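You operate a simulated robot arm through the tools that you are given. There is no shell and no other tool. Be economical: measure what you need, move in short steps, check, and stop when the job is done.

Carry out the task below with a simulated robot arm. There is one attempt and no reset: what you move stays moved.

TASK
Clamp the stud plate and tighten its nut to the torque it shows.
Fine: use the driver with that figure till it clicks, stand it back, then free the plate into the green tray. Set down upright: stud plate.

It is judged by the outcome, as a careful person would: the job done as asked, and still so three seconds after it is handed in. It fails if anything else is knocked over, pushed out of place, dropped, spilled or broken.

THE ROBOT
A 7-joint arm with a two-finger parallel gripper, fixed in place. Base frame: the origin is at the foot of the arm, x ahead of it, y to its left, z up; the work surface is at about z = 0. Units: mm, degrees, N and s.
With the tool pointing down near the work surface it reaches from about 220 to 580 mm from the base axis. Its first joint turns from -66.0 to 66.0 degrees. Payload 2.5 kg.
Tool frame: the origin (TCP) lies between the finger pads and is the grasp point; the fingertips stand 23 mm ahead of it; z points along the fingers, y is the line along which they close. Largest opening 94 mm; finger width 38, thickness 10; the body of the gripper, 54 by 96 mm, starts 39 mm behind the TCP.
Orientation is told as [roll, pitch, yaw] about the base's x, y, z axes, in that order, counted from this pose: with the fingers straight down and closing along the base's y, the tool's x points along the base's -x, its y along +y and its z along -z.

THE INTERFACE
- The arm moves only by the tool drive_tool. Its argument "commands" is a list of rows, each a list of 7 numbers: the turn, a rotation vector about the tool's x, y, z in degrees, then the shift along the tool's x, y, z in mm, then the finger opening in mm, from 0 to 94. In form: [[ax, ay, az, dx, dy, dz, fingers], ...]. A call has 1 to 10 rows; each row is the pose to reach, as a shift and turn from the pose commanded when the call began, along the tool's axes at that moment. Each row takes 0.2 s and may step no farther than 50 mm and 8.6 degrees from the row before; otherwise, or with a gripper value out of range, the whole call is refused. Where a pose cannot be reached the arm comes as near as it can. A force on the tool above 40 N (or 10 N above the force at the start of the call, whichever is more), or a blocked arm, ends the call early, and 0.2 s more pass. The fingers move at their own pace (about 108 mm/s each) and stop on an object; they squeeze with about 39 N. The grip force told is the motor's: it shows also when the fingers shut on nothing. Time passes only in rows, and 0.2 s behind the last, so rows that repeat a pose let the fingers close. It gives the time, the measured TCP pose, the force on the tool (base axes), the opening and the grip force at its end, in the units of the frame above (readings bear some noise), with the torque about the TCP (base axes, N m) and any sound that the robot's microphone picked up, and new pictures: "views" is both (left out), scene, wrist or none.
- Cameras (640 x 400 px; columns grow to the right, rows downward): "scene" is fixed at [120, -403.7, 549.2]; the picture's right is [0.83, -0.55, 0.00], its down [-0.29, -0.44, -0.85] and it looks along [0.47, 0.71, -0.53] (base axes); focal length 293 px, centre (320, 200). "wrist" rides on the gripper at [86, 16, -75] in the tool frame; the picture's right is [-0.18, 0.98, 0.00], its down [-0.58, -0.11, -0.81] and it looks along [-0.79, -0.15, 0.59] (tool axes); focal length 243 px, centre (320, 200). There is no depth. A picture from a camera that has moved, and an enlarged one, comes with that camera's place and axes in the base frame and with its lens.
- enlarge(camera, box): a new picture of the part [left, top, right, bottom] of that camera's present view, enlarged. The clock stands still meanwhile.
- sign_off(): hands the job in; it is judged then, once.

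Work in short steps. Places have to be worked out from the pictures, the camera data and where the tool is seen: move nearer, look again, correct. Check each grasp and each placing, and mend what went wrong. You have 120 turns and 200 pictures in all, those below and enlarged ones among them. Open the gripper and draw the arm clear of the work before you hand the job in, unless the task says otherwise; then end with one line.

The tools are called after "Call:" as name(argument=value, ...) on one line, values as JSON. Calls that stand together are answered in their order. drive_tool: Moves the arm, as the interface text tells. Its arguments: {"type":"object","properties":{"commands":{"type":"array","items":{"type":"array","items":{"type":"number"}}},"views":{"type":"string","enum":["both","scene","wrist","none"]}},"required":["commands"]} The other tools are called the same way: enlarge (camera, box) takes an enlarged picture of a part of a camera's view; sign_off () hands the job in.

At the start:

```text
time_s: 0.0
tool_pos: [434.4, 101.6, 398.9]
orientation: [-0.1, -0.1, 0.0]
ft_force: [-0.4, 0.2, -0.4]
ft_torque: [0.0, 0.02, 0.0]
grip_width: 94.0
grasp_force: 0.1
```

scene: 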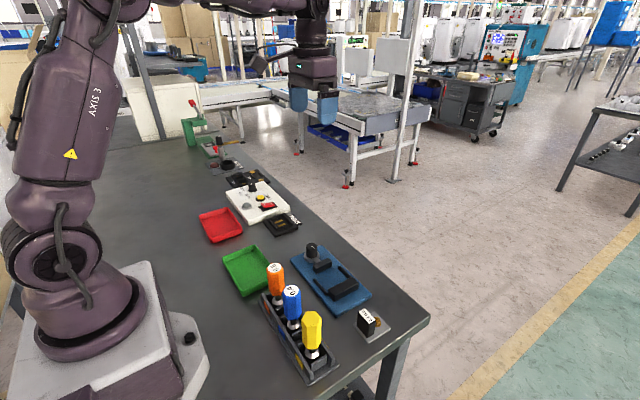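
wrist: 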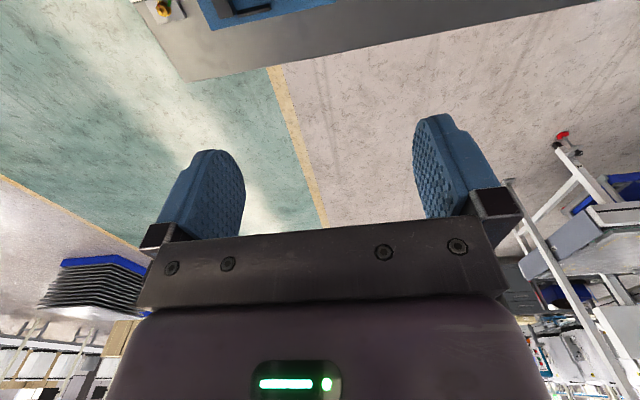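

I'll look closely at the table before moving anything.

Call:
enlarge(camera="scene", box=[240, 230, 440, 390])

Call:
enlarge(camera="scene", box=[180, 90, 320, 240])

```text
2.50 times, centred on (340, 310) of scene
camera zoom: at [120.0, -403.7, 549.2], right [0.83, -0.55, 0.0], down [-0.29, -0.44, -0.85], along [0.47, 0.71, -0.53], focal length 732 px, centre (270, -75)
```

zoom: 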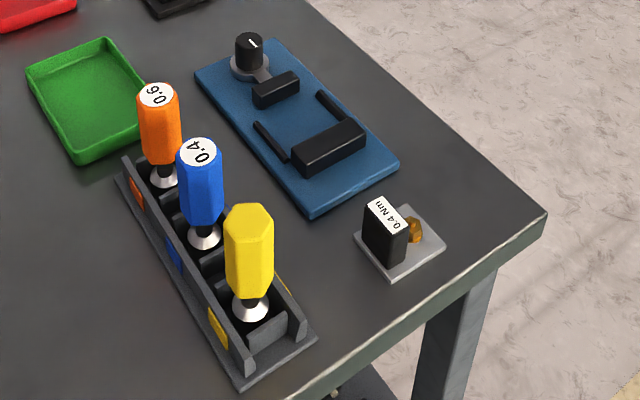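

```text
2.67 times, centred on (250, 165) of scene
camera zoom: at [120.0, -403.7, 549.2], right [0.83, -0.55, 0.0], down [-0.29, -0.44, -0.85], along [0.47, 0.71, -0.53], focal length 781 px, centre (507, 293)
```

zoom: 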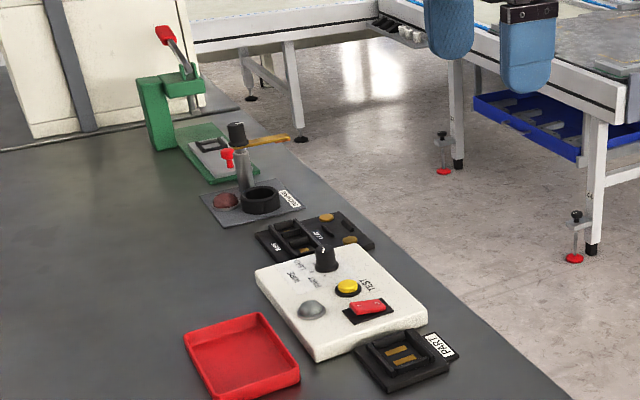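

The stud plate seems to be at about (420,-147), the vise spans x 370–470 and y -93..115, and the drivers stand on its near side. I'll pull back and lower a bit to view them with the wrist camera.

Call:
drive_tool(commands=[[0, 0, 0, 28, -30, 15, 94], [0, 0, 0, 55, -60, 30, 94], [0, 0, 0, 83, -90, 45, 94], [0, 0, 0, 110, -120, 60, 94]])

```text
time_s: 1.0
tool_pos: [326.4, -18.3, 339.7]
orientation: [0.1, 0.0, 0.1]
ft_force: [-1.2, -0.7, -0.3]
ft_torque: [0.02, 0.02, 0.01]
grip_width: 93.8
grasp_force: 0.2
camera wrist: at [240.0, -3.3, 415.0], right [0.18, 0.98, 0.0], down [0.58, -0.11, 0.81], along [0.79, -0.15, -0.59], focal length 243 px, centre (320, 200)
```

scene: 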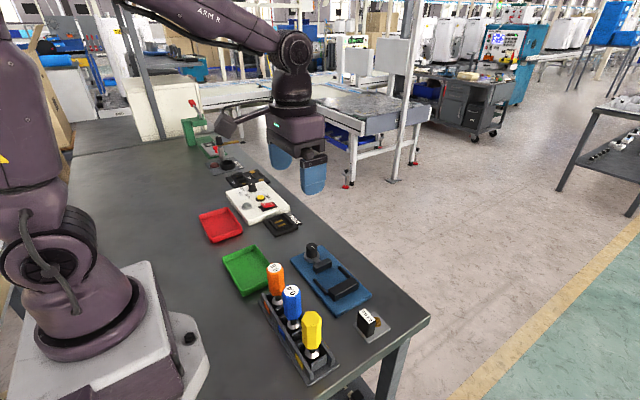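
wrist: 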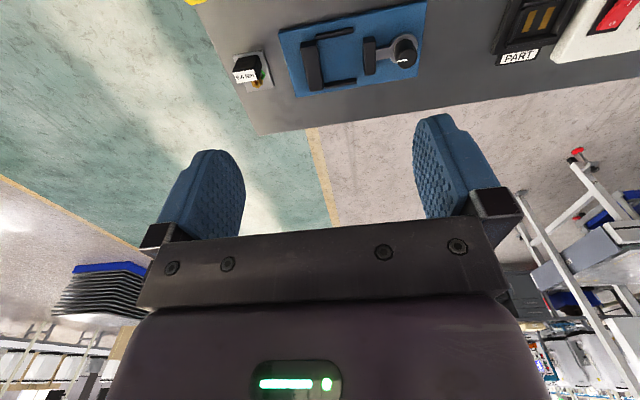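

Call:
enlarge(camera="wrist", box=[220, 0, 440, 137])

Call:
enlarge(camera="scene", box=[350, 300, 400, 340])

Call:
enlarge(camera="scene", box=[285, 235, 375, 315])

Call:
enlarge(camera="scene", box=[250, 255, 350, 385])

```text
2.91 times, centred on (330, 68) of wrist
camera zoom: at [240.0, -3.3, 415.0], right [0.18, 0.98, 0.0], down [0.58, -0.11, 0.81], along [0.79, -0.15, -0.59], focal length 706 px, centre (291, 582)
```

zoom: 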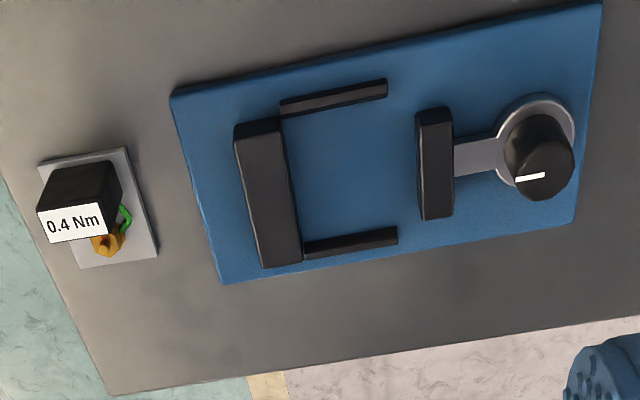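

```text
10.00 times, centred on (375, 320) of scene
camera zoom: at [120.0, -403.6, 549.2], right [0.83, -0.55, 0.0], down [-0.29, -0.44, -0.85], along [0.47, 0.71, -0.53], focal length 2929 px, centre (-230, -1000)
```

zoom: 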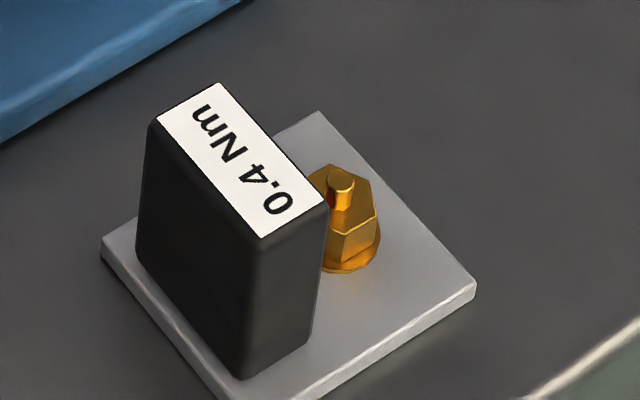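

```text
5.00 times, centred on (330, 275) of scene
camera zoom: at [120.0, -403.6, 549.2], right [0.83, -0.55, 0.0], down [-0.29, -0.44, -0.85], along [0.47, 0.71, -0.53], focal length 1465 px, centre (270, -175)
```

zoom: 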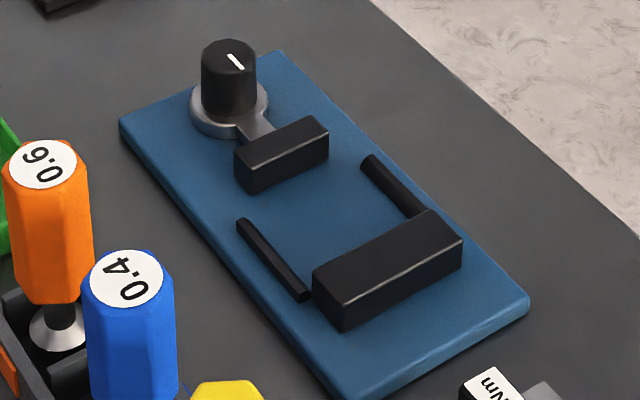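

```text
3.08 times, centred on (300, 320) of scene
camera zoom: at [120.0, -403.6, 549.2], right [0.83, -0.55, 0.0], down [-0.29, -0.44, -0.85], along [0.47, 0.71, -0.53], focal length 901 px, centre (382, -169)
```

zoom: 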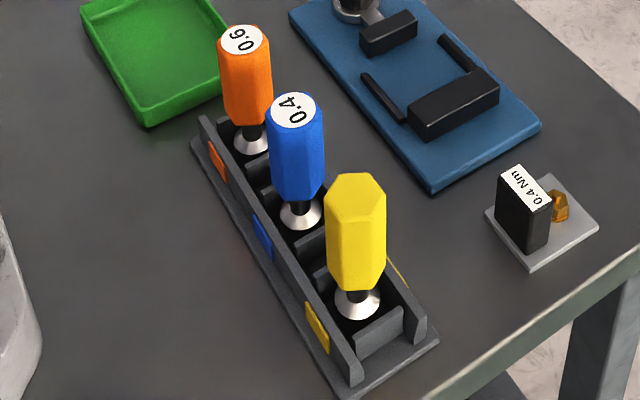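

The plate shows 0.4 Nm, so the blue 0.4 driver is the one. The plate is about 60×48 mm and its label block is at about (402,-146) with its top near z 48. I'll hover over the block with the fingers closing along y.

Call:
drive_tool(commands=[[0, 0, 0, -25, -42, 0, 70], [0, 0, 0, -50, -84, 0, 70], [0, 0, 0, -76, -128, 0, 70], [0, 0, 0, -76, -128, 50, 70], [0, 0, 0, -76, -128, 100, 70], [0, 0, 0, -76, -128, 150, 70], [0, 0, 0, -76, -128, 200, 70], [0, 0, 0, -76, -128, 230, 70]])

```text
refused: row 3 steps farther than a row can; nothing moved
```

One step was too long, so I'll redo it in smaller rows.

Call:
drive_tool(commands=[[0, 0, 0, -25, -42, 0, 70], [0, 0, 0, -50, -84, 0, 70], [0, 0, 0, -76, -126, 0, 70], [0, 0, 0, -76, -128, 48, 70], [0, 0, 0, -76, -128, 96, 70], [0, 0, 0, -76, -128, 144, 70], [0, 0, 0, -76, -128, 190, 70], [0, 0, 0, -76, -128, 230, 70]])

```text
time_s: 2.8
tool_pos: [403.2, -146.1, 108.3]
orientation: [0.0, 0.0, 0.1]
ft_force: [-0.6, 0.3, 0.0]
ft_torque: [-0.01, -0.01, 0.01]
grip_width: 69.9
grasp_force: 0.0
camera wrist: at [317.0, -130.0, 183.1], right [0.18, 0.98, 0.0], down [0.58, -0.11, 0.81], along [0.79, -0.15, -0.59], focal length 243 px, centre (320, 200)
```

scene: 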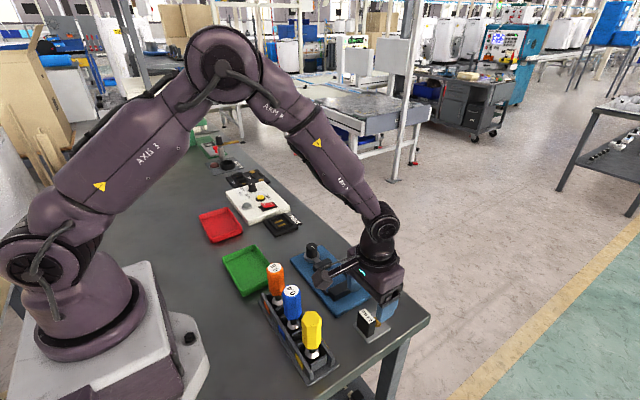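
wrist: 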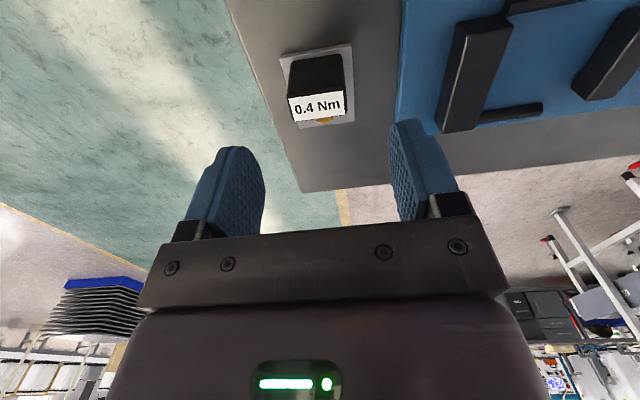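

The label centre works out at (402,-148) with its top at about z 48. I'll descend to TCP z≈49 and close on the block.

Call:
drive_tool(commands=[[0, 0, 0, 1, -1.5, 30, 60], [0, 0, 0, 1, -1.5, 59, 60], [0, 0, 0, 1, -1.5, 59, 30], [0, 0, 0, 1, -1.5, 59, 20], [0, 0, 0, 1, -1.5, 59, 20]])

```text
time_s: 4.0
tool_pos: [400.4, -148.6, 52.0]
orientation: [0.0, -0.1, -0.1]
ft_force: [1.5, 0.4, 1.6]
ft_torque: [0.05, 0.0, -0.03]
grip_width: 35.8
grasp_force: 39.1
camera wrist: at [314.5, -131.9, 125.0], right [0.18, 0.98, 0.0], down [0.58, -0.11, 0.81], along [0.79, -0.15, -0.59], focal length 243 px, centre (320, 200)
```

scene: 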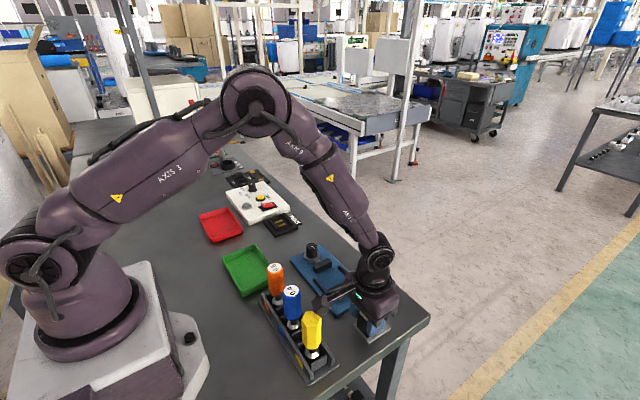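
wrist: 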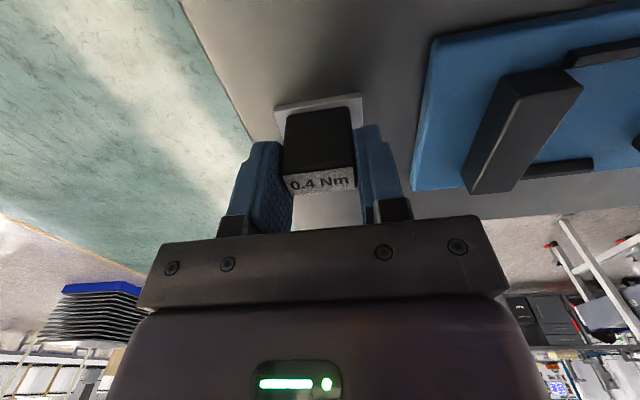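

The grip is firm at 35.8 mm. I'll lift 60 mm and check.

Call:
drive_tool(commands=[[0, 0, 0, 0, 0, -20, 20], [0, 0, 0, 0, 0, -60, 20], [0, 0, 0, 0, 0, -60, 20]])

Call:
enlarge(camera="scene", box=[290, 230, 420, 340])

Call:
enlarge(camera="wrist", box=[220, 0, 640, 260])

```text
time_s: 4.8
tool_pos: [397.9, -148.9, 110.8]
orientation: [0.0, -0.1, 0.0]
ft_force: [-0.8, 1.0, -1.2]
ft_torque: [-0.06, -0.02, -0.01]
grip_width: 35.9
grasp_force: 39.2
camera wrist: at [312.7, -133.1, 184.2], right [0.18, 0.98, 0.0], down [0.58, -0.11, 0.81], along [0.79, -0.15, -0.59], focal length 243 px, centre (320, 200)
```

scene: 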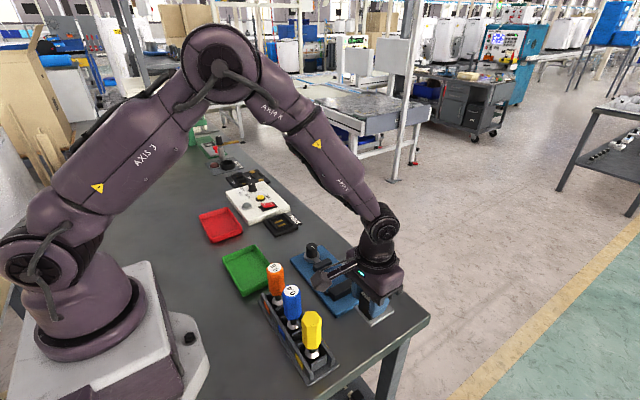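
wrist: 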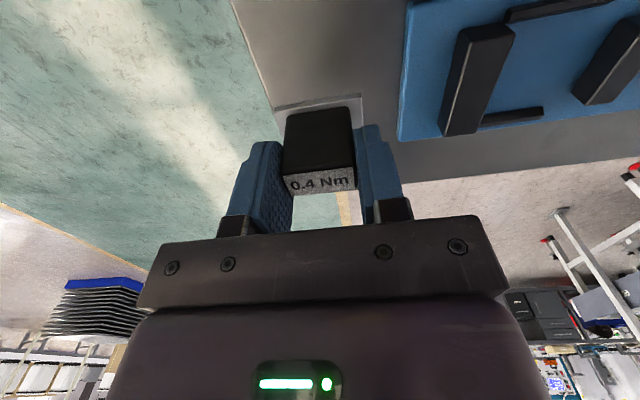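

```text
3.64 times, centred on (355, 285) of scene
camera zoom: at [120.0, -403.7, 549.2], right [0.83, -0.55, 0.0], down [-0.29, -0.44, -0.85], along [0.47, 0.71, -0.53], focal length 1065 px, centre (193, -109)
```

zoom: 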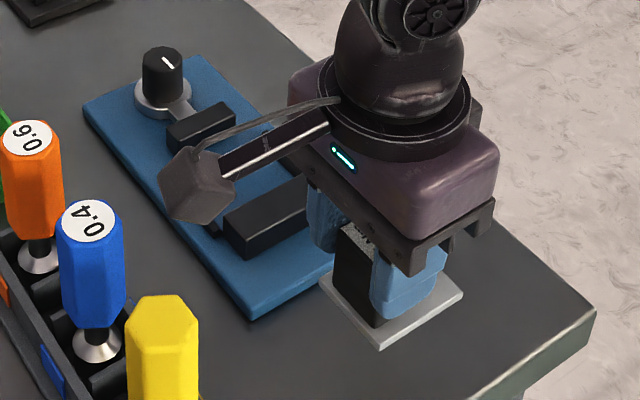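

```text
1.52 times, centred on (430, 130) of wrist
camera zoom: at [312.7, -133.1, 184.2], right [0.18, 0.98, 0.0], down [0.58, -0.11, 0.81], along [0.79, -0.15, -0.59], focal length 370 px, centre (152, 307)
```

zoom: 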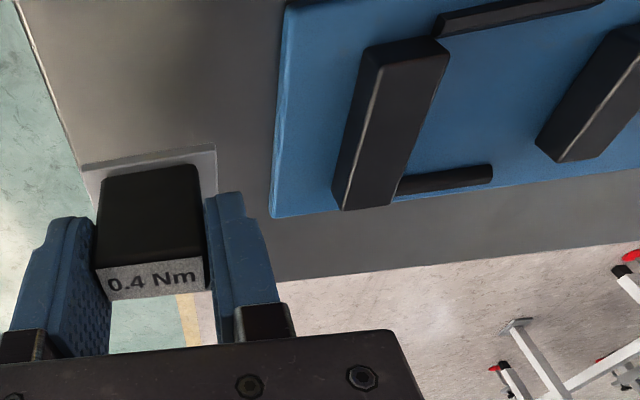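

The wrist camera would foul the orange driver (top about z 131, near (279,-3)) if I lowered into the vise in this orientation. I'll set the plate back down and regrip with the tool yawed so the camera hangs on the -y side.

Call:
drive_tool(commands=[[0, 0, 0, 0, 0, 30, 20], [0, 0, 0, 0, 0, 52, 20], [0, 0, 0, 0, 0, 59, 20], [0, 0, 0, 0, 0, 59, 20], [0, 0, 0, 0, 0, 59, 60], [0, 0, 0, 0, 0, 59, 60], [0, 0, 0, 0, 0, 10, 60], [0, 0, 0, 0, 0, -10, 60]])

```text
time_s: 6.6
tool_pos: [399.2, -148.7, 118.7]
orientation: [0.0, -0.1, 0.1]
ft_force: [-0.8, 0.3, -0.2]
ft_torque: [-0.02, 0.03, 0.0]
grip_width: 59.7
grasp_force: 0.1
camera wrist: at [312.5, -132.5, 194.6], right [0.18, 0.98, 0.0], down [0.58, -0.11, 0.81], along [0.79, -0.15, -0.59], focal length 243 px, centre (320, 200)
```

scene: 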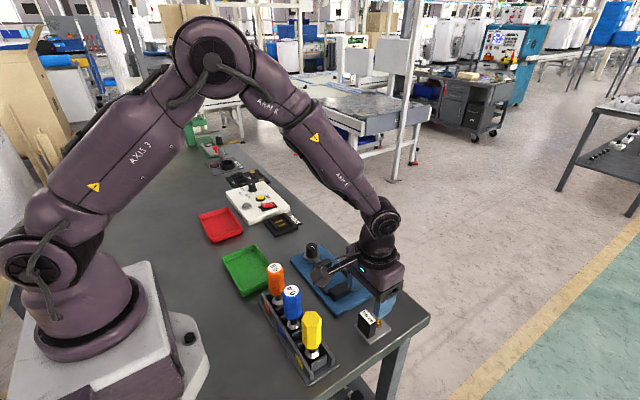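
wrist: 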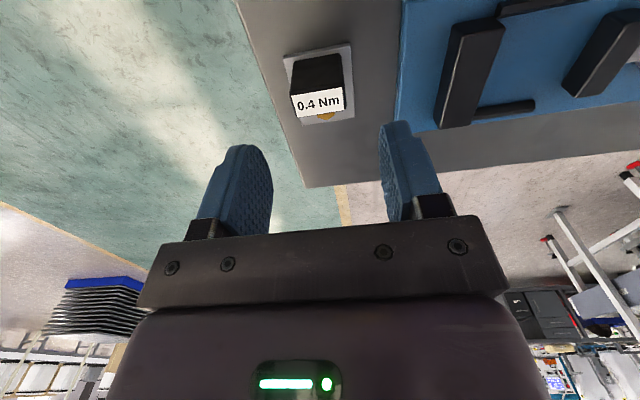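

The plate is back on the table upright. Next I rotate the tool -90° about its axis so the camera goes to the -y side.

Call:
drive_tool(commands=[[0, 0, -8.5, 0, 0, -10, 50], [0, 0, -17, 0, 0, -10, 50], [0, 0, -25.5, 0, 0, -10, 50], [0, 0, -34, 0, 0, -10, 50], [0, 0, -42.5, 0, 0, -10, 50], [0, 0, -51, 0, 0, -10, 50], [0, 0, -59.5, 0, 0, -10, 50], [0, 0, -68, 0, 0, -10, 50], [0, 0, -76.5, 0, 0, -10, 50], [0, 0, -85, 0, 0, -10, 50]], views="none")

Call:
drive_tool(commands=[[0, 0, -5, 0, 0, 0, 50], [0, 0, -5, 0, 0, 0, 50]])

```text
time_s: 8.8
tool_pos: [400.2, -147.8, 131.7]
orientation: [0.0, 0.0, 85.2]
ft_force: [0.2, 0.3, 0.5]
ft_torque: [0.01, -0.01, -0.01]
grip_width: 49.9
grasp_force: 0.1
```

```text
time_s: 9.4
tool_pos: [400.2, -147.6, 131.4]
orientation: [-0.1, 0.0, 90.1]
ft_force: [0.3, -0.2, 0.4]
ft_torque: [-0.02, 0.0, 0.02]
grip_width: 49.7
grasp_force: 0.0
camera wrist: at [383.8, -235.5, 204.8], right [-0.98, 0.18, 0.0], down [0.11, 0.58, 0.81], along [0.15, 0.79, -0.59], focal length 243 px, centre (320, 200)
```

scene: 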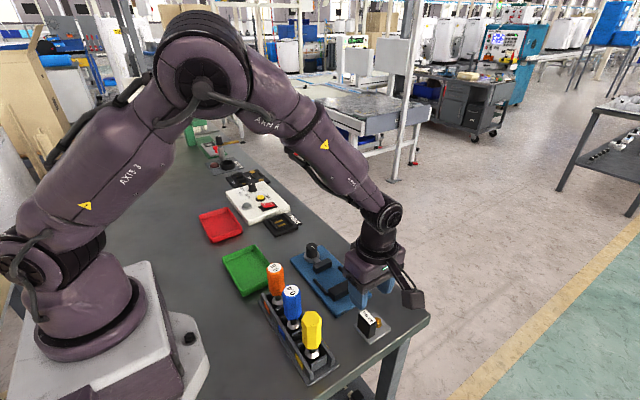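
wrist: 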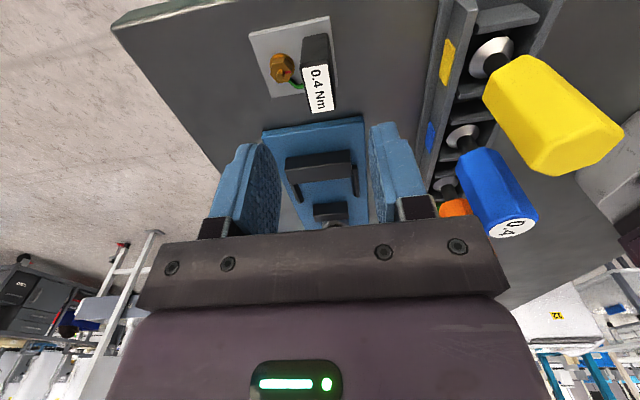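

The camera is now on the -y side, and the block still measures about (401,-149). I'll narrow to 26 mm so the finger fits between block and nut, descend to TCP z≈52 (above the stud top), and close.

Call:
drive_tool(commands=[[0, 0, 0, 1, 0, 20, 27], [0, 0, 0, 1, 0, 50, 27], [0, 0, 0, 1, 0, 79, 27], [0, 0, 0, 1, 0, 79, 27]])

Call:
enlarge(camera="wrist", box=[220, 50, 420, 220])

```text
time_s: 10.4
tool_pos: [398.4, -147.9, 51.6]
orientation: [-0.1, 0.0, 90.0]
ft_force: [0.2, 1.2, 0.6]
ft_torque: [0.03, -0.01, -0.02]
grip_width: 26.8
grasp_force: 0.0
camera wrist: at [382.9, -235.7, 125.5], right [-0.98, 0.18, 0.0], down [0.11, 0.58, 0.81], along [0.15, 0.79, -0.59], focal length 243 px, centre (320, 200)
```

scene: 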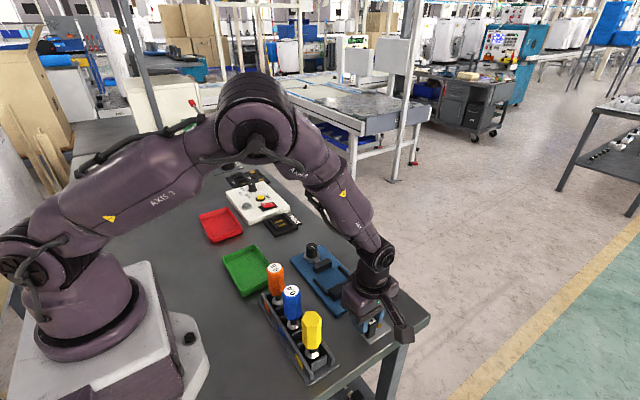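
wrist: 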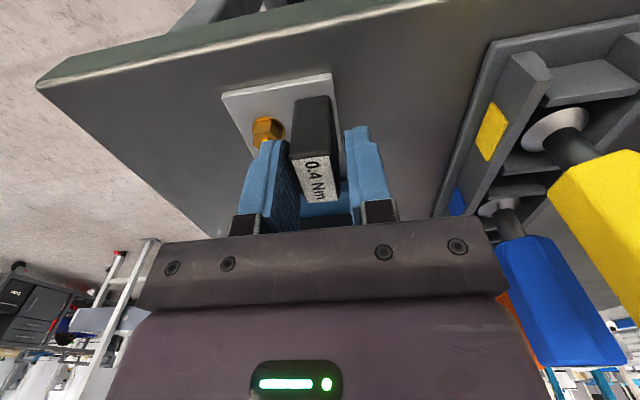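

```text
2.35 times, centred on (320, 135) of wrist
camera zoom: at [382.9, -235.7, 125.5], right [-0.98, 0.18, 0.0], down [0.11, 0.58, 0.81], along [0.15, 0.79, -0.59], focal length 571 px, centre (320, 353)
```

zoom: 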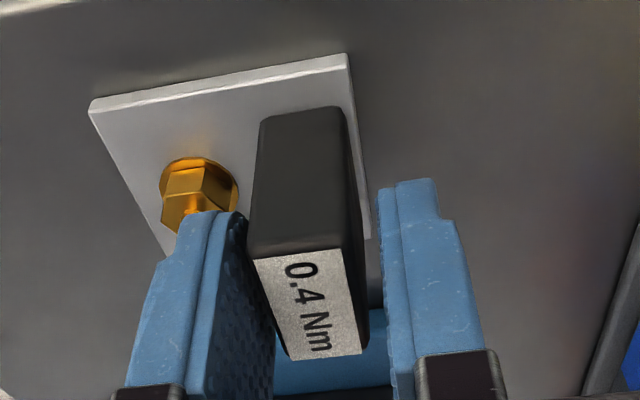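

The block sits about 2–3 mm toward +x in the gap, so I'll shift 2.5 mm, then close and lift.

Call:
drive_tool(commands=[[0, 0, 0, 0, -2.5, 0, 27], [0, 0, 0, 0, -2.5, 0, 10], [0, 0, 0, 0, -2.5, 0, 8], [0, 0, 0, 0, -2.5, 0, 8], [0, 0, 0, 0, -2.5, -30, 8], [0, 0, 0, 0, -2.5, -60, 8], [0, 0, 0, 0, -2.5, -60, 8]])

Call:
enlarge(camera="wrist", box=[220, 50, 420, 220])

```text
time_s: 12.0
tool_pos: [402.9, -149.7, 112.5]
orientation: [0.0, 0.0, 90.0]
ft_force: [-0.7, -0.1, -1.0]
ft_torque: [0.02, 0.0, 0.02]
grip_width: 19.6
grasp_force: 39.2
camera wrist: at [386.6, -237.1, 186.1], right [-0.98, 0.18, 0.0], down [0.11, 0.58, 0.81], along [0.15, 0.79, -0.59], focal length 243 px, centre (320, 200)
```

scene: 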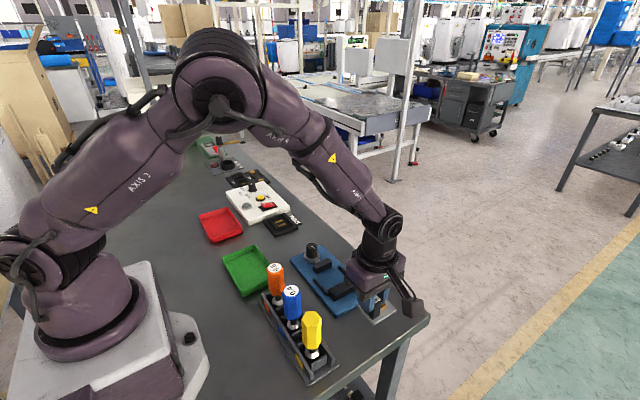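
wrist: 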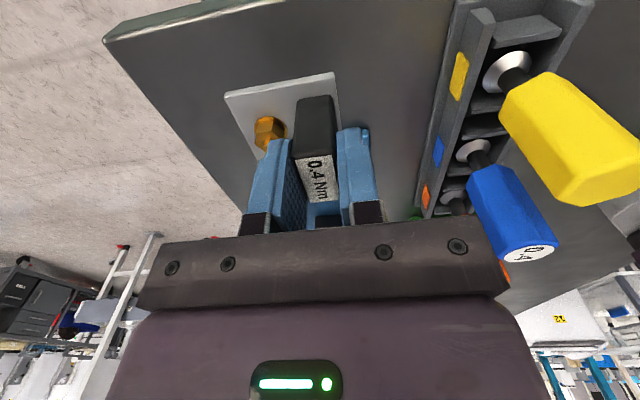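

```text
2.35 times, centred on (320, 135) of wrist
camera zoom: at [386.6, -237.1, 186.1], right [-0.98, 0.18, 0.0], down [0.11, 0.58, 0.81], along [0.15, 0.79, -0.59], focal length 571 px, centre (320, 353)
```

zoom: 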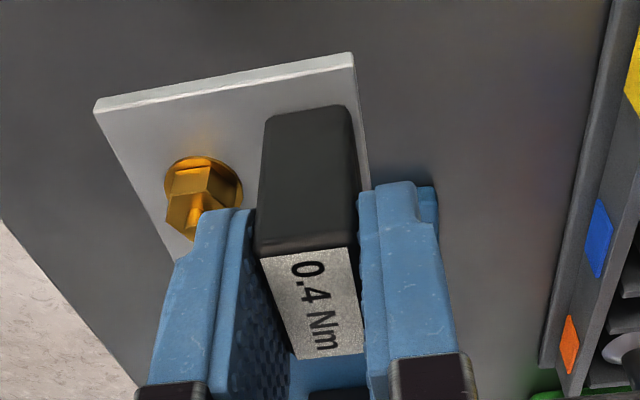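

The plate is held level. I'll translate +138 mm in y to above the vise pocket and check alignment.

Call:
drive_tool(commands=[[0, 0, 0, -46, 0, 0, 8], [0, 0, 0, -92, 0, 0, 8], [0, 0, 0, -138, 0, 0, 8], [0, 0, 0, -138, 0, 0, 8]])

Call:
enlarge(camera="wrist", box=[200, 0, 440, 220])

Call:
enlarge(camera="scene", box=[280, 210, 400, 320])

```text
time_s: 13.0
tool_pos: [404.4, -10.4, 111.0]
orientation: [-0.1, 0.1, 90.0]
ft_force: [0.8, -0.2, -0.8]
ft_torque: [0.0, 0.01, 0.05]
grip_width: 19.8
grasp_force: 38.6
camera wrist: at [388.4, -97.1, 185.4], right [-0.98, 0.18, 0.0], down [0.11, 0.58, 0.81], along [0.15, 0.79, -0.59], focal length 243 px, centre (320, 200)
```

scene: 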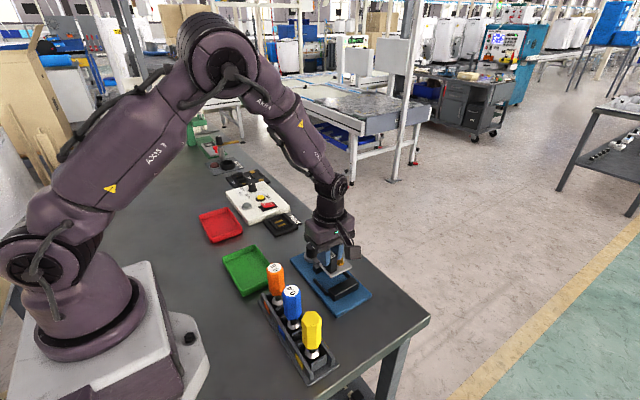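
wrist: 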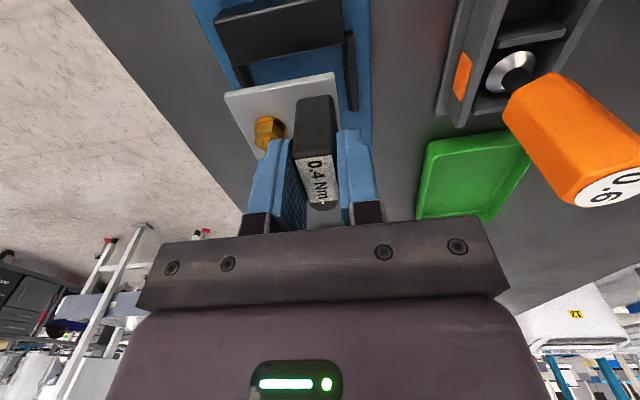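

```text
1.82 times, centred on (320, 110) of wrist
camera zoom: at [388.4, -97.1, 185.4], right [-0.98, 0.18, 0.0], down [0.11, 0.58, 0.81], along [0.15, 0.79, -0.59], focal length 441 px, centre (320, 364)
```

zoom: 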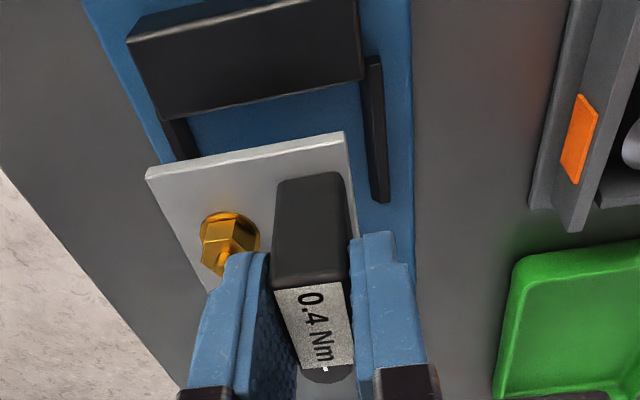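

```text
3.64 times, centred on (340, 265) of scene
camera zoom: at [120.0, -403.6, 549.2], right [0.83, -0.55, 0.0], down [-0.29, -0.44, -0.85], along [0.47, 0.71, -0.53], focal length 1065 px, centre (247, -36)
```

zoom: 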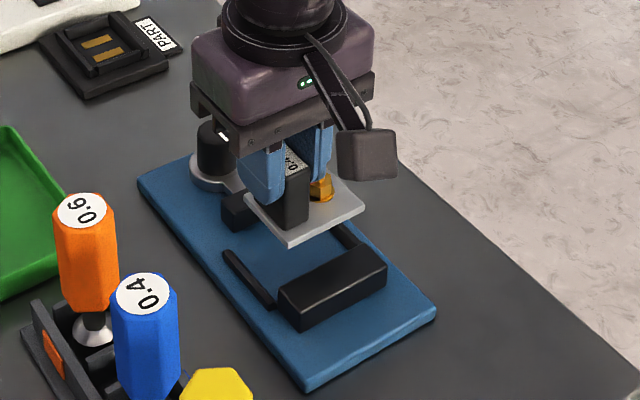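

Plate centre reads x≈422 against rail centre ≈419, and its -y edge reads -37 against the jaw face at -35.5. I'll correct by -2.5 in x and +4 in y, then lower partway and recheck.

Call:
drive_tool(commands=[[0, 0, 0, -4, 2.5, 0, 8], [0, 0, 0, -4, 2.5, 20, 8], [0, 0, 0, -4, 2.5, 20, 8]], views="wrist")

Call:
enlarge(camera="wrist", box=[240, 0, 400, 130])

Call:
enlarge(camera="scene", box=[310, 240, 380, 310])

```text
time_s: 13.8
tool_pos: [400.9, -6.3, 91.7]
orientation: [-0.1, 0.0, 89.9]
ft_force: [0.0, 0.7, -1.5]
ft_torque: [0.01, 0.01, 0.06]
grip_width: 19.6
grasp_force: 39.4
camera wrist: at [384.7, -93.7, 165.7], right [-0.98, 0.18, 0.0], down [0.11, 0.58, 0.81], along [0.15, 0.79, -0.59], focal length 243 px, centre (320, 200)
```

wrist: 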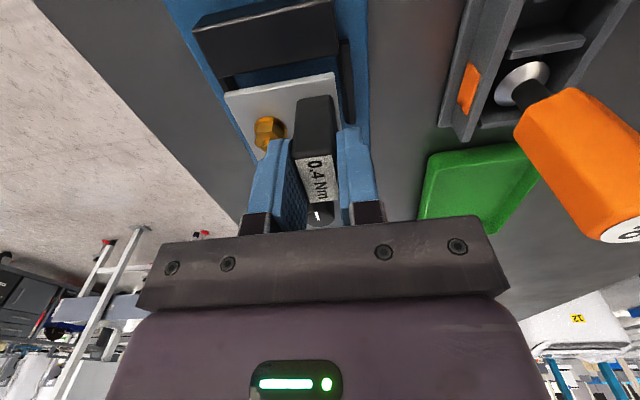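

```text
3.08 times, centred on (320, 65) of wrist
camera zoom: at [384.7, -93.7, 165.7], right [-0.98, 0.18, 0.0], down [0.11, 0.58, 0.81], along [0.15, 0.79, -0.59], focal length 746 px, centre (320, 615)
```

zoom: 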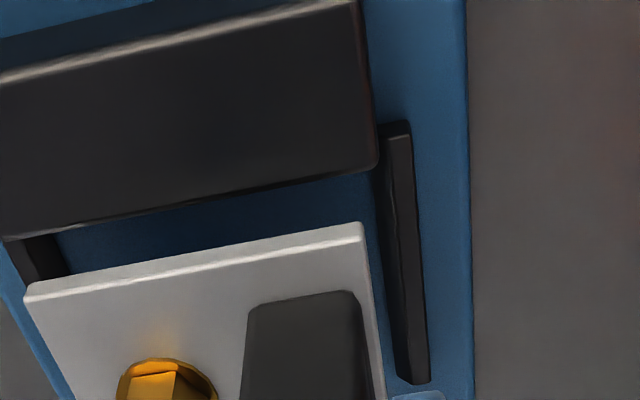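

```text
5.71 times, centred on (345, 275) of scene
camera zoom: at [120.0, -403.6, 549.2], right [0.83, -0.55, 0.0], down [-0.29, -0.44, -0.85], along [0.47, 0.71, -0.53], focal length 1674 px, centre (177, -229)
```

zoom: 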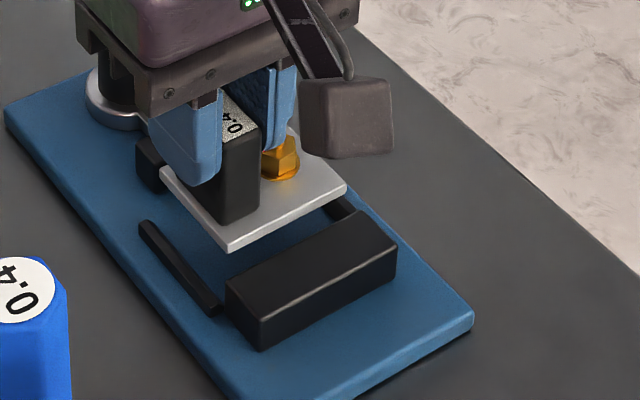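

The plate now spans x 389.5–450 inside rails 386–454, with a 3.7 mm gap to the fixed jaw. I'll lower gently to contact.

Call:
drive_tool(commands=[[0, 0, 0, 0, 0, 14, 8], [0, 0, 0, 0, 0, 22, 8], [0, 0, 0, 0, 0, 26, 8], [0, 0, 0, 0, 0, 28, 8]])

Call:
enlarge(camera="scene", box=[310, 240, 380, 310])

```text
time_s: 14.8
tool_pos: [400.4, -7.0, 64.0]
orientation: [-0.1, -0.1, 90.1]
ft_force: [0.4, -0.3, -1.0]
ft_torque: [0.01, 0.04, -0.01]
grip_width: 19.5
grasp_force: 38.6
camera wrist: at [384.0, -94.6, 138.3], right [-0.98, 0.18, 0.0], down [0.11, 0.58, 0.81], along [0.15, 0.79, -0.59], focal length 243 px, centre (320, 200)
```

scene: 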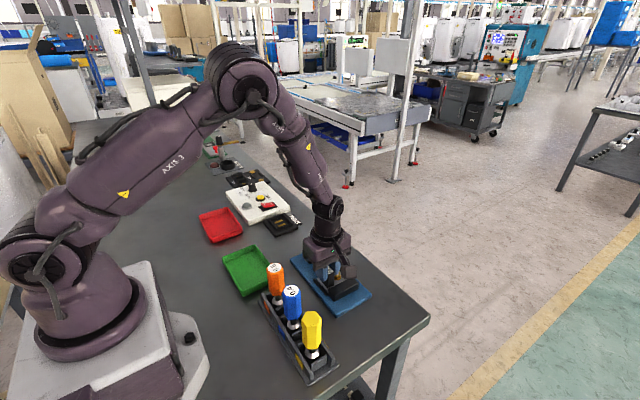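
wrist: 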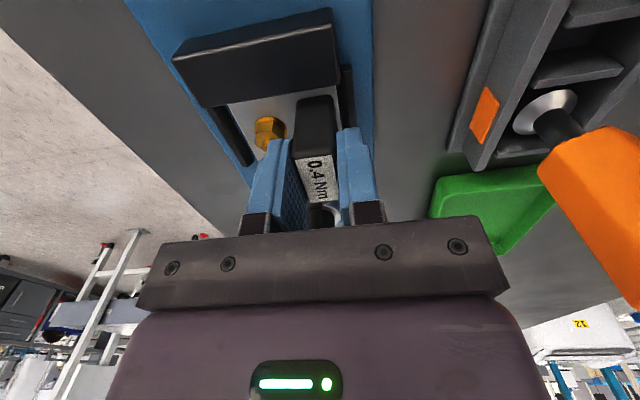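

```text
5.71 times, centred on (345, 275) of scene
camera zoom: at [120.0, -403.7, 549.2], right [0.83, -0.55, 0.0], down [-0.29, -0.44, -0.85], along [0.47, 0.71, -0.53], focal length 1674 px, centre (177, -229)
```

zoom: 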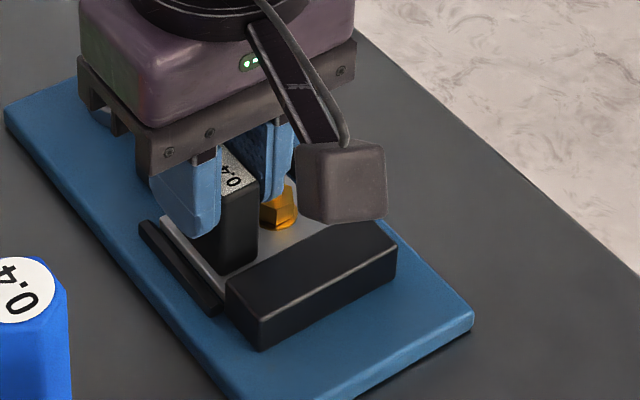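

No contact force yet, so I'll go down further in 1 mm steps.

Call:
drive_tool(commands=[[0, 0, 0, 0, 0, 1, 8], [0, 0, 0, 0, 0, 2, 8], [0, 0, 0, 0, 0, 3, 8]], views="none")

```text
time_s: 15.6
tool_pos: [399.6, -6.8, 62.3]
orientation: [-0.2, 0.0, 90.1]
ft_force: [-10.4, 0.4, 31.7]
ft_torque: [-0.06, 0.19, -0.02]
grip_width: 19.9
grasp_force: 39.0
```

Contact reads 32 N up, so the plate is on the vise bed. I'll back off slightly, open a little to release, and rise.

Call:
drive_tool(commands=[[0, 0, 0, 0, 0, -2, 8], [0, 0, 0, 0, 0, -2, 27], [0, 0, 0, 0, 0, -2, 27], [0, 0, 0, 0, 0, -30, 27], [0, 0, 0, 0, 0, -75, 27], [0, 0, 0, 40, 0, -100, 27]])

Call:
enlarge(camera="scene", box=[290, 230, 380, 310])

Call:
enlarge(camera="wrist", box=[230, 0, 410, 230])

```text
time_s: 17.0
tool_pos: [401.0, -49.5, 160.1]
orientation: [0.0, 0.0, 90.0]
ft_force: [1.2, -0.2, -0.4]
ft_torque: [0.0, -0.02, -0.01]
grip_width: 27.2
grasp_force: 0.0
camera wrist: at [384.5, -137.1, 233.7], right [-0.98, 0.18, 0.0], down [0.11, 0.58, 0.81], along [0.15, 0.79, -0.59], focal length 243 px, centre (320, 200)
```

scene: 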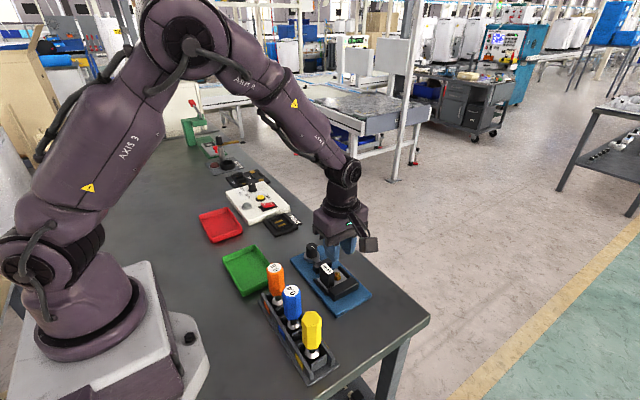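
wrist: 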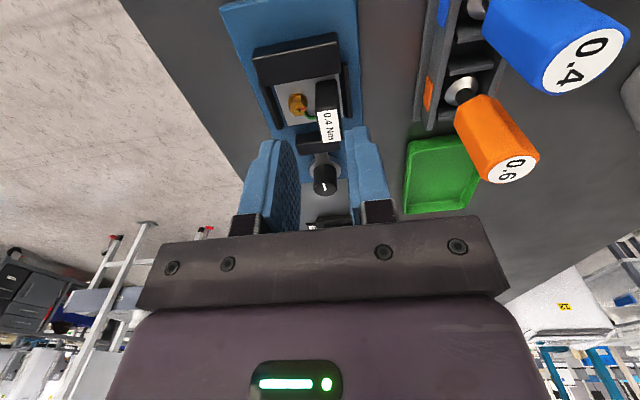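

```text
5.00 times, centred on (335, 270) of scene
camera zoom: at [120.0, -403.6, 549.2], right [0.83, -0.55, 0.0], down [-0.29, -0.44, -0.85], along [0.47, 0.71, -0.53], focal length 1465 px, centre (245, -150)
```

zoom: 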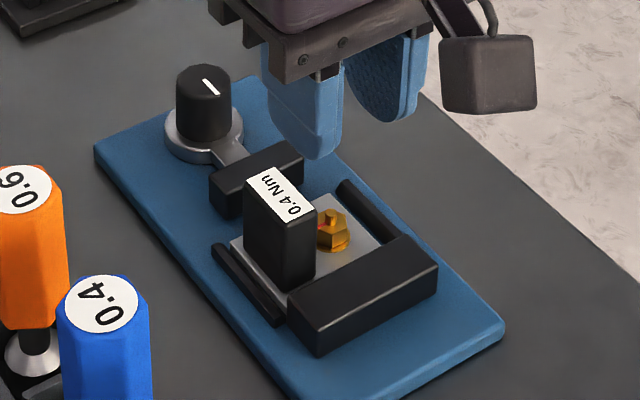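

```text
1.74 times, centred on (320, 115) of wrist
camera zoom: at [384.5, -137.1, 233.7], right [-0.98, 0.18, 0.0], down [0.11, 0.58, 0.81], along [0.15, 0.79, -0.59], focal length 422 px, centre (320, 348)
```

zoom: 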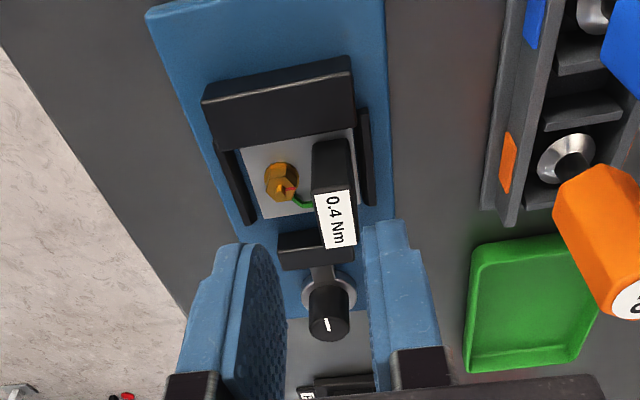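

The plate sits in the pocket between the rails. Next is the clamp knob at about (420,86), top about z 54. I'll move over it with the fingers open.

Call:
drive_tool(commands=[[0, 0, 0, -45, -6, 0, 60], [0, 0, 0, -90, -12, 0, 60], [0, 0, 0, -135, -19, 0, 60], [0, 0, 0, -135, -19, 45, 60], [0, 0, 0, -135, -19, 60, 60], [0, 0, 0, -135, -19, 60, 60]])

Call:
enlarge(camera="wrist", box=[230, 0, 410, 230])

Call:
enlarge(camera="scene", box=[280, 200, 370, 280])

```text
time_s: 18.4
tool_pos: [419.2, 87.3, 99.5]
orientation: [0.0, -0.2, 90.1]
ft_force: [0.3, -0.5, 0.4]
ft_torque: [-0.01, -0.01, 0.0]
grip_width: 59.7
grasp_force: 0.0
camera wrist: at [402.9, 1.2, 174.1], right [-0.98, 0.18, 0.0], down [0.11, 0.58, 0.81], along [0.15, 0.79, -0.59], focal length 243 px, centre (320, 200)
```

scene: 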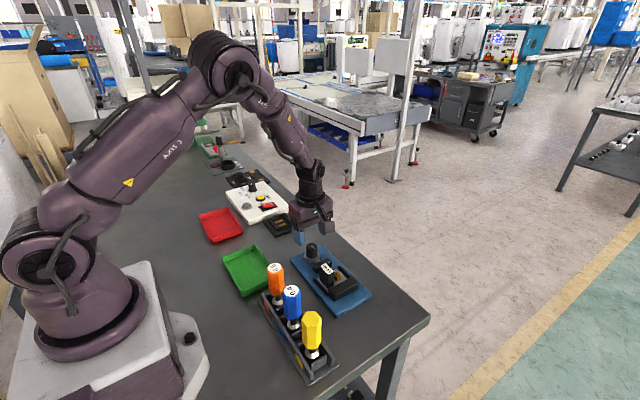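
wrist: 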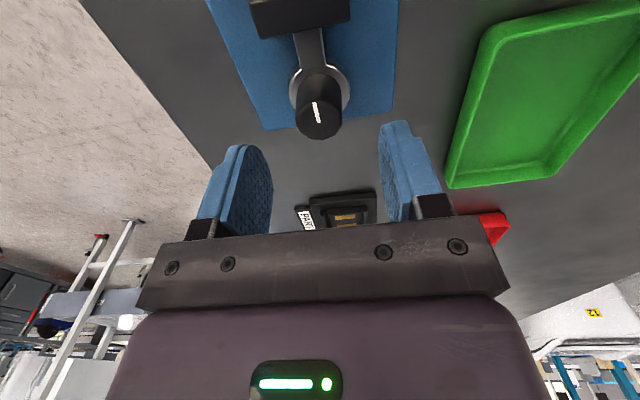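

```text
1.74 times, centred on (320, 115) of wrist
camera zoom: at [402.9, 1.2, 174.1], right [-0.98, 0.18, 0.0], down [0.11, 0.58, 0.81], along [0.15, 0.79, -0.59], focal length 422 px, centre (320, 348)
```

zoom: 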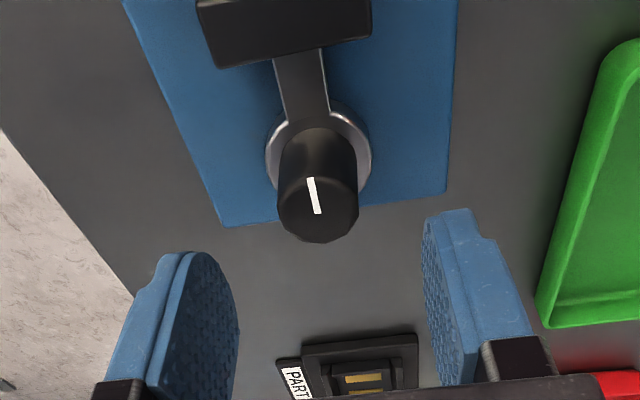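

```text
5.00 times, centred on (325, 240) of scene
camera zoom: at [120.0, -403.6, 549.2], right [0.83, -0.55, 0.0], down [-0.29, -0.44, -0.85], along [0.47, 0.71, -0.53], focal length 1465 px, centre (295, 0)
```

zoom: 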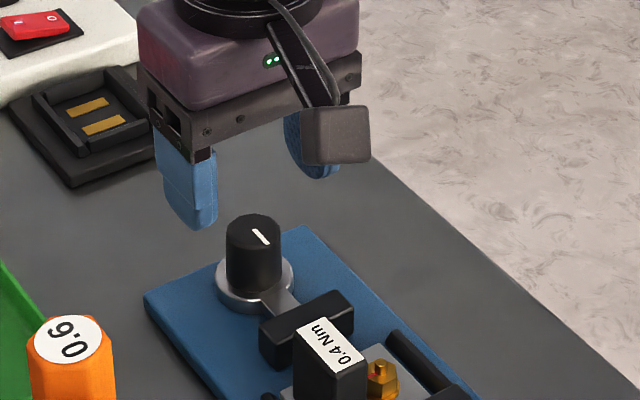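

The knob is around (420,85). I'll descend to TCP z≈48 and close on it.

Call:
drive_tool(commands=[[0, 0, 0, 2, -1, 25, 50], [0, 0, 0, 2, -1, 50, 45], [0, 0, 0, 2, -1, 50, 15], [0, 0, 0, 2, -1, 50, 15], [0, 0, 0, 2, -1, 50, 15]])

Call:
enlarge(camera="scene", box=[280, 200, 370, 280])

```text
time_s: 19.6
tool_pos: [421.1, 85.8, 51.4]
orientation: [-0.2, 0.0, 89.9]
ft_force: [-1.7, -0.1, 8.5]
ft_torque: [-0.17, 0.6, -0.01]
grip_width: 29.8
grasp_force: 45.5
camera wrist: at [403.9, -1.8, 125.0], right [-0.98, 0.18, 0.0], down [0.11, 0.58, 0.81], along [0.15, 0.79, -0.59], focal length 243 px, centre (320, 200)
```

scene: 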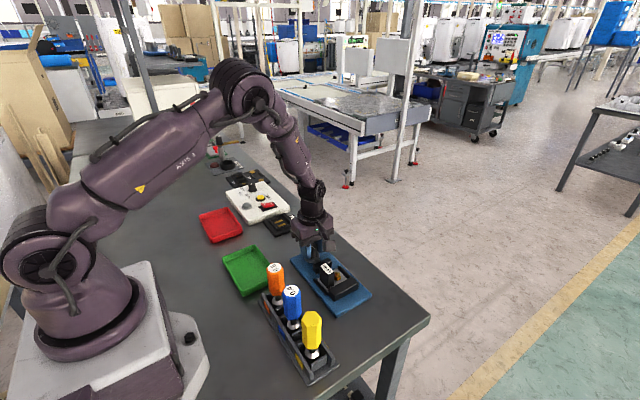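
wrist: 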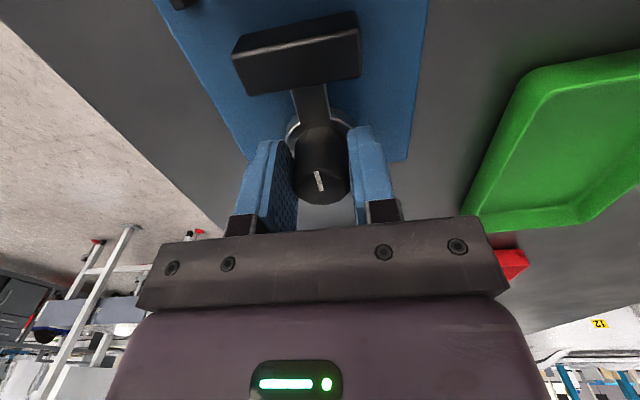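

```text
5.00 times, centred on (325, 240) of scene
camera zoom: at [120.0, -403.7, 549.2], right [0.83, -0.55, 0.0], down [-0.29, -0.44, -0.85], along [0.47, 0.71, -0.53], focal length 1465 px, centre (295, 0)
```

zoom: 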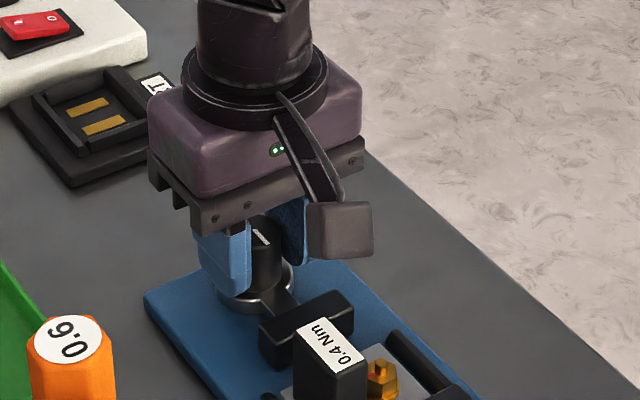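

The knob is gripped at 29.8 mm, with slight upward force, so the tips may be touching the ring. I'll ease up 2 mm and turn clockwise (+az) 34°, watching the jaw.

Call:
drive_tool(commands=[[0, 0, 0, 0, 0, -2, 15], [0, 0, 8.5, 0, 0, -2, 15], [0, 0, 17, 0, 0, -2, 15], [0, 0, 25.5, 0, 0, -2, 15], [0, 0, 34, 0, 0, -2, 15]])

Call:
enlarge(camera="scene", box=[280, 200, 370, 280])

```text
time_s: 20.8
tool_pos: [417.0, 85.4, 51.9]
orientation: [0.3, 0.2, 55.9]
ft_force: [-10.9, 5.2, -24.3]
ft_torque: [-0.06, -0.78, 0.07]
grip_width: 29.8
grasp_force: 45.2
camera wrist: at [356.1, 22.9, 126.2], right [-0.71, 0.7, 0.0], down [0.42, 0.42, 0.8], along [0.56, 0.57, -0.6], focal length 243 px, centre (320, 200)
```

scene: 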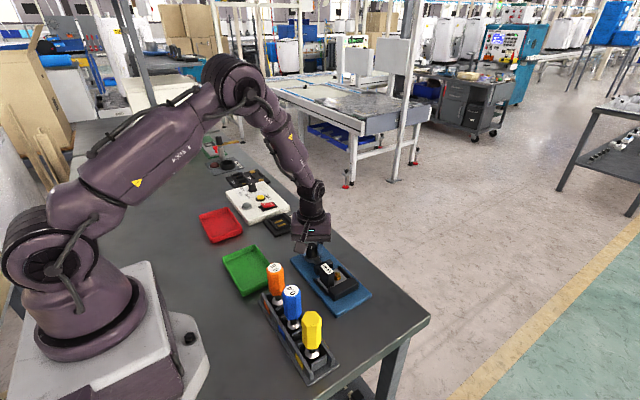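
wrist: 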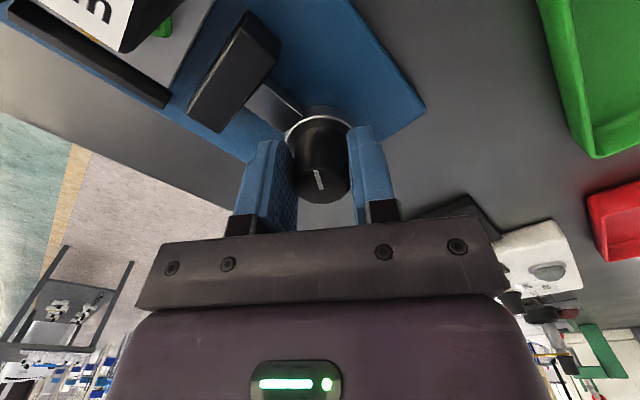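

```text
5.00 times, centred on (325, 240) of scene
camera zoom: at [120.1, -403.6, 549.2], right [0.83, -0.55, 0.0], down [-0.29, -0.44, -0.85], along [0.47, 0.71, -0.53], focal length 1465 px, centre (295, 0)
```

zoom: 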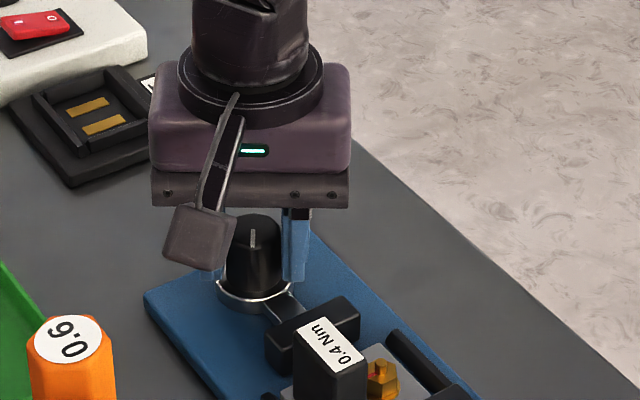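

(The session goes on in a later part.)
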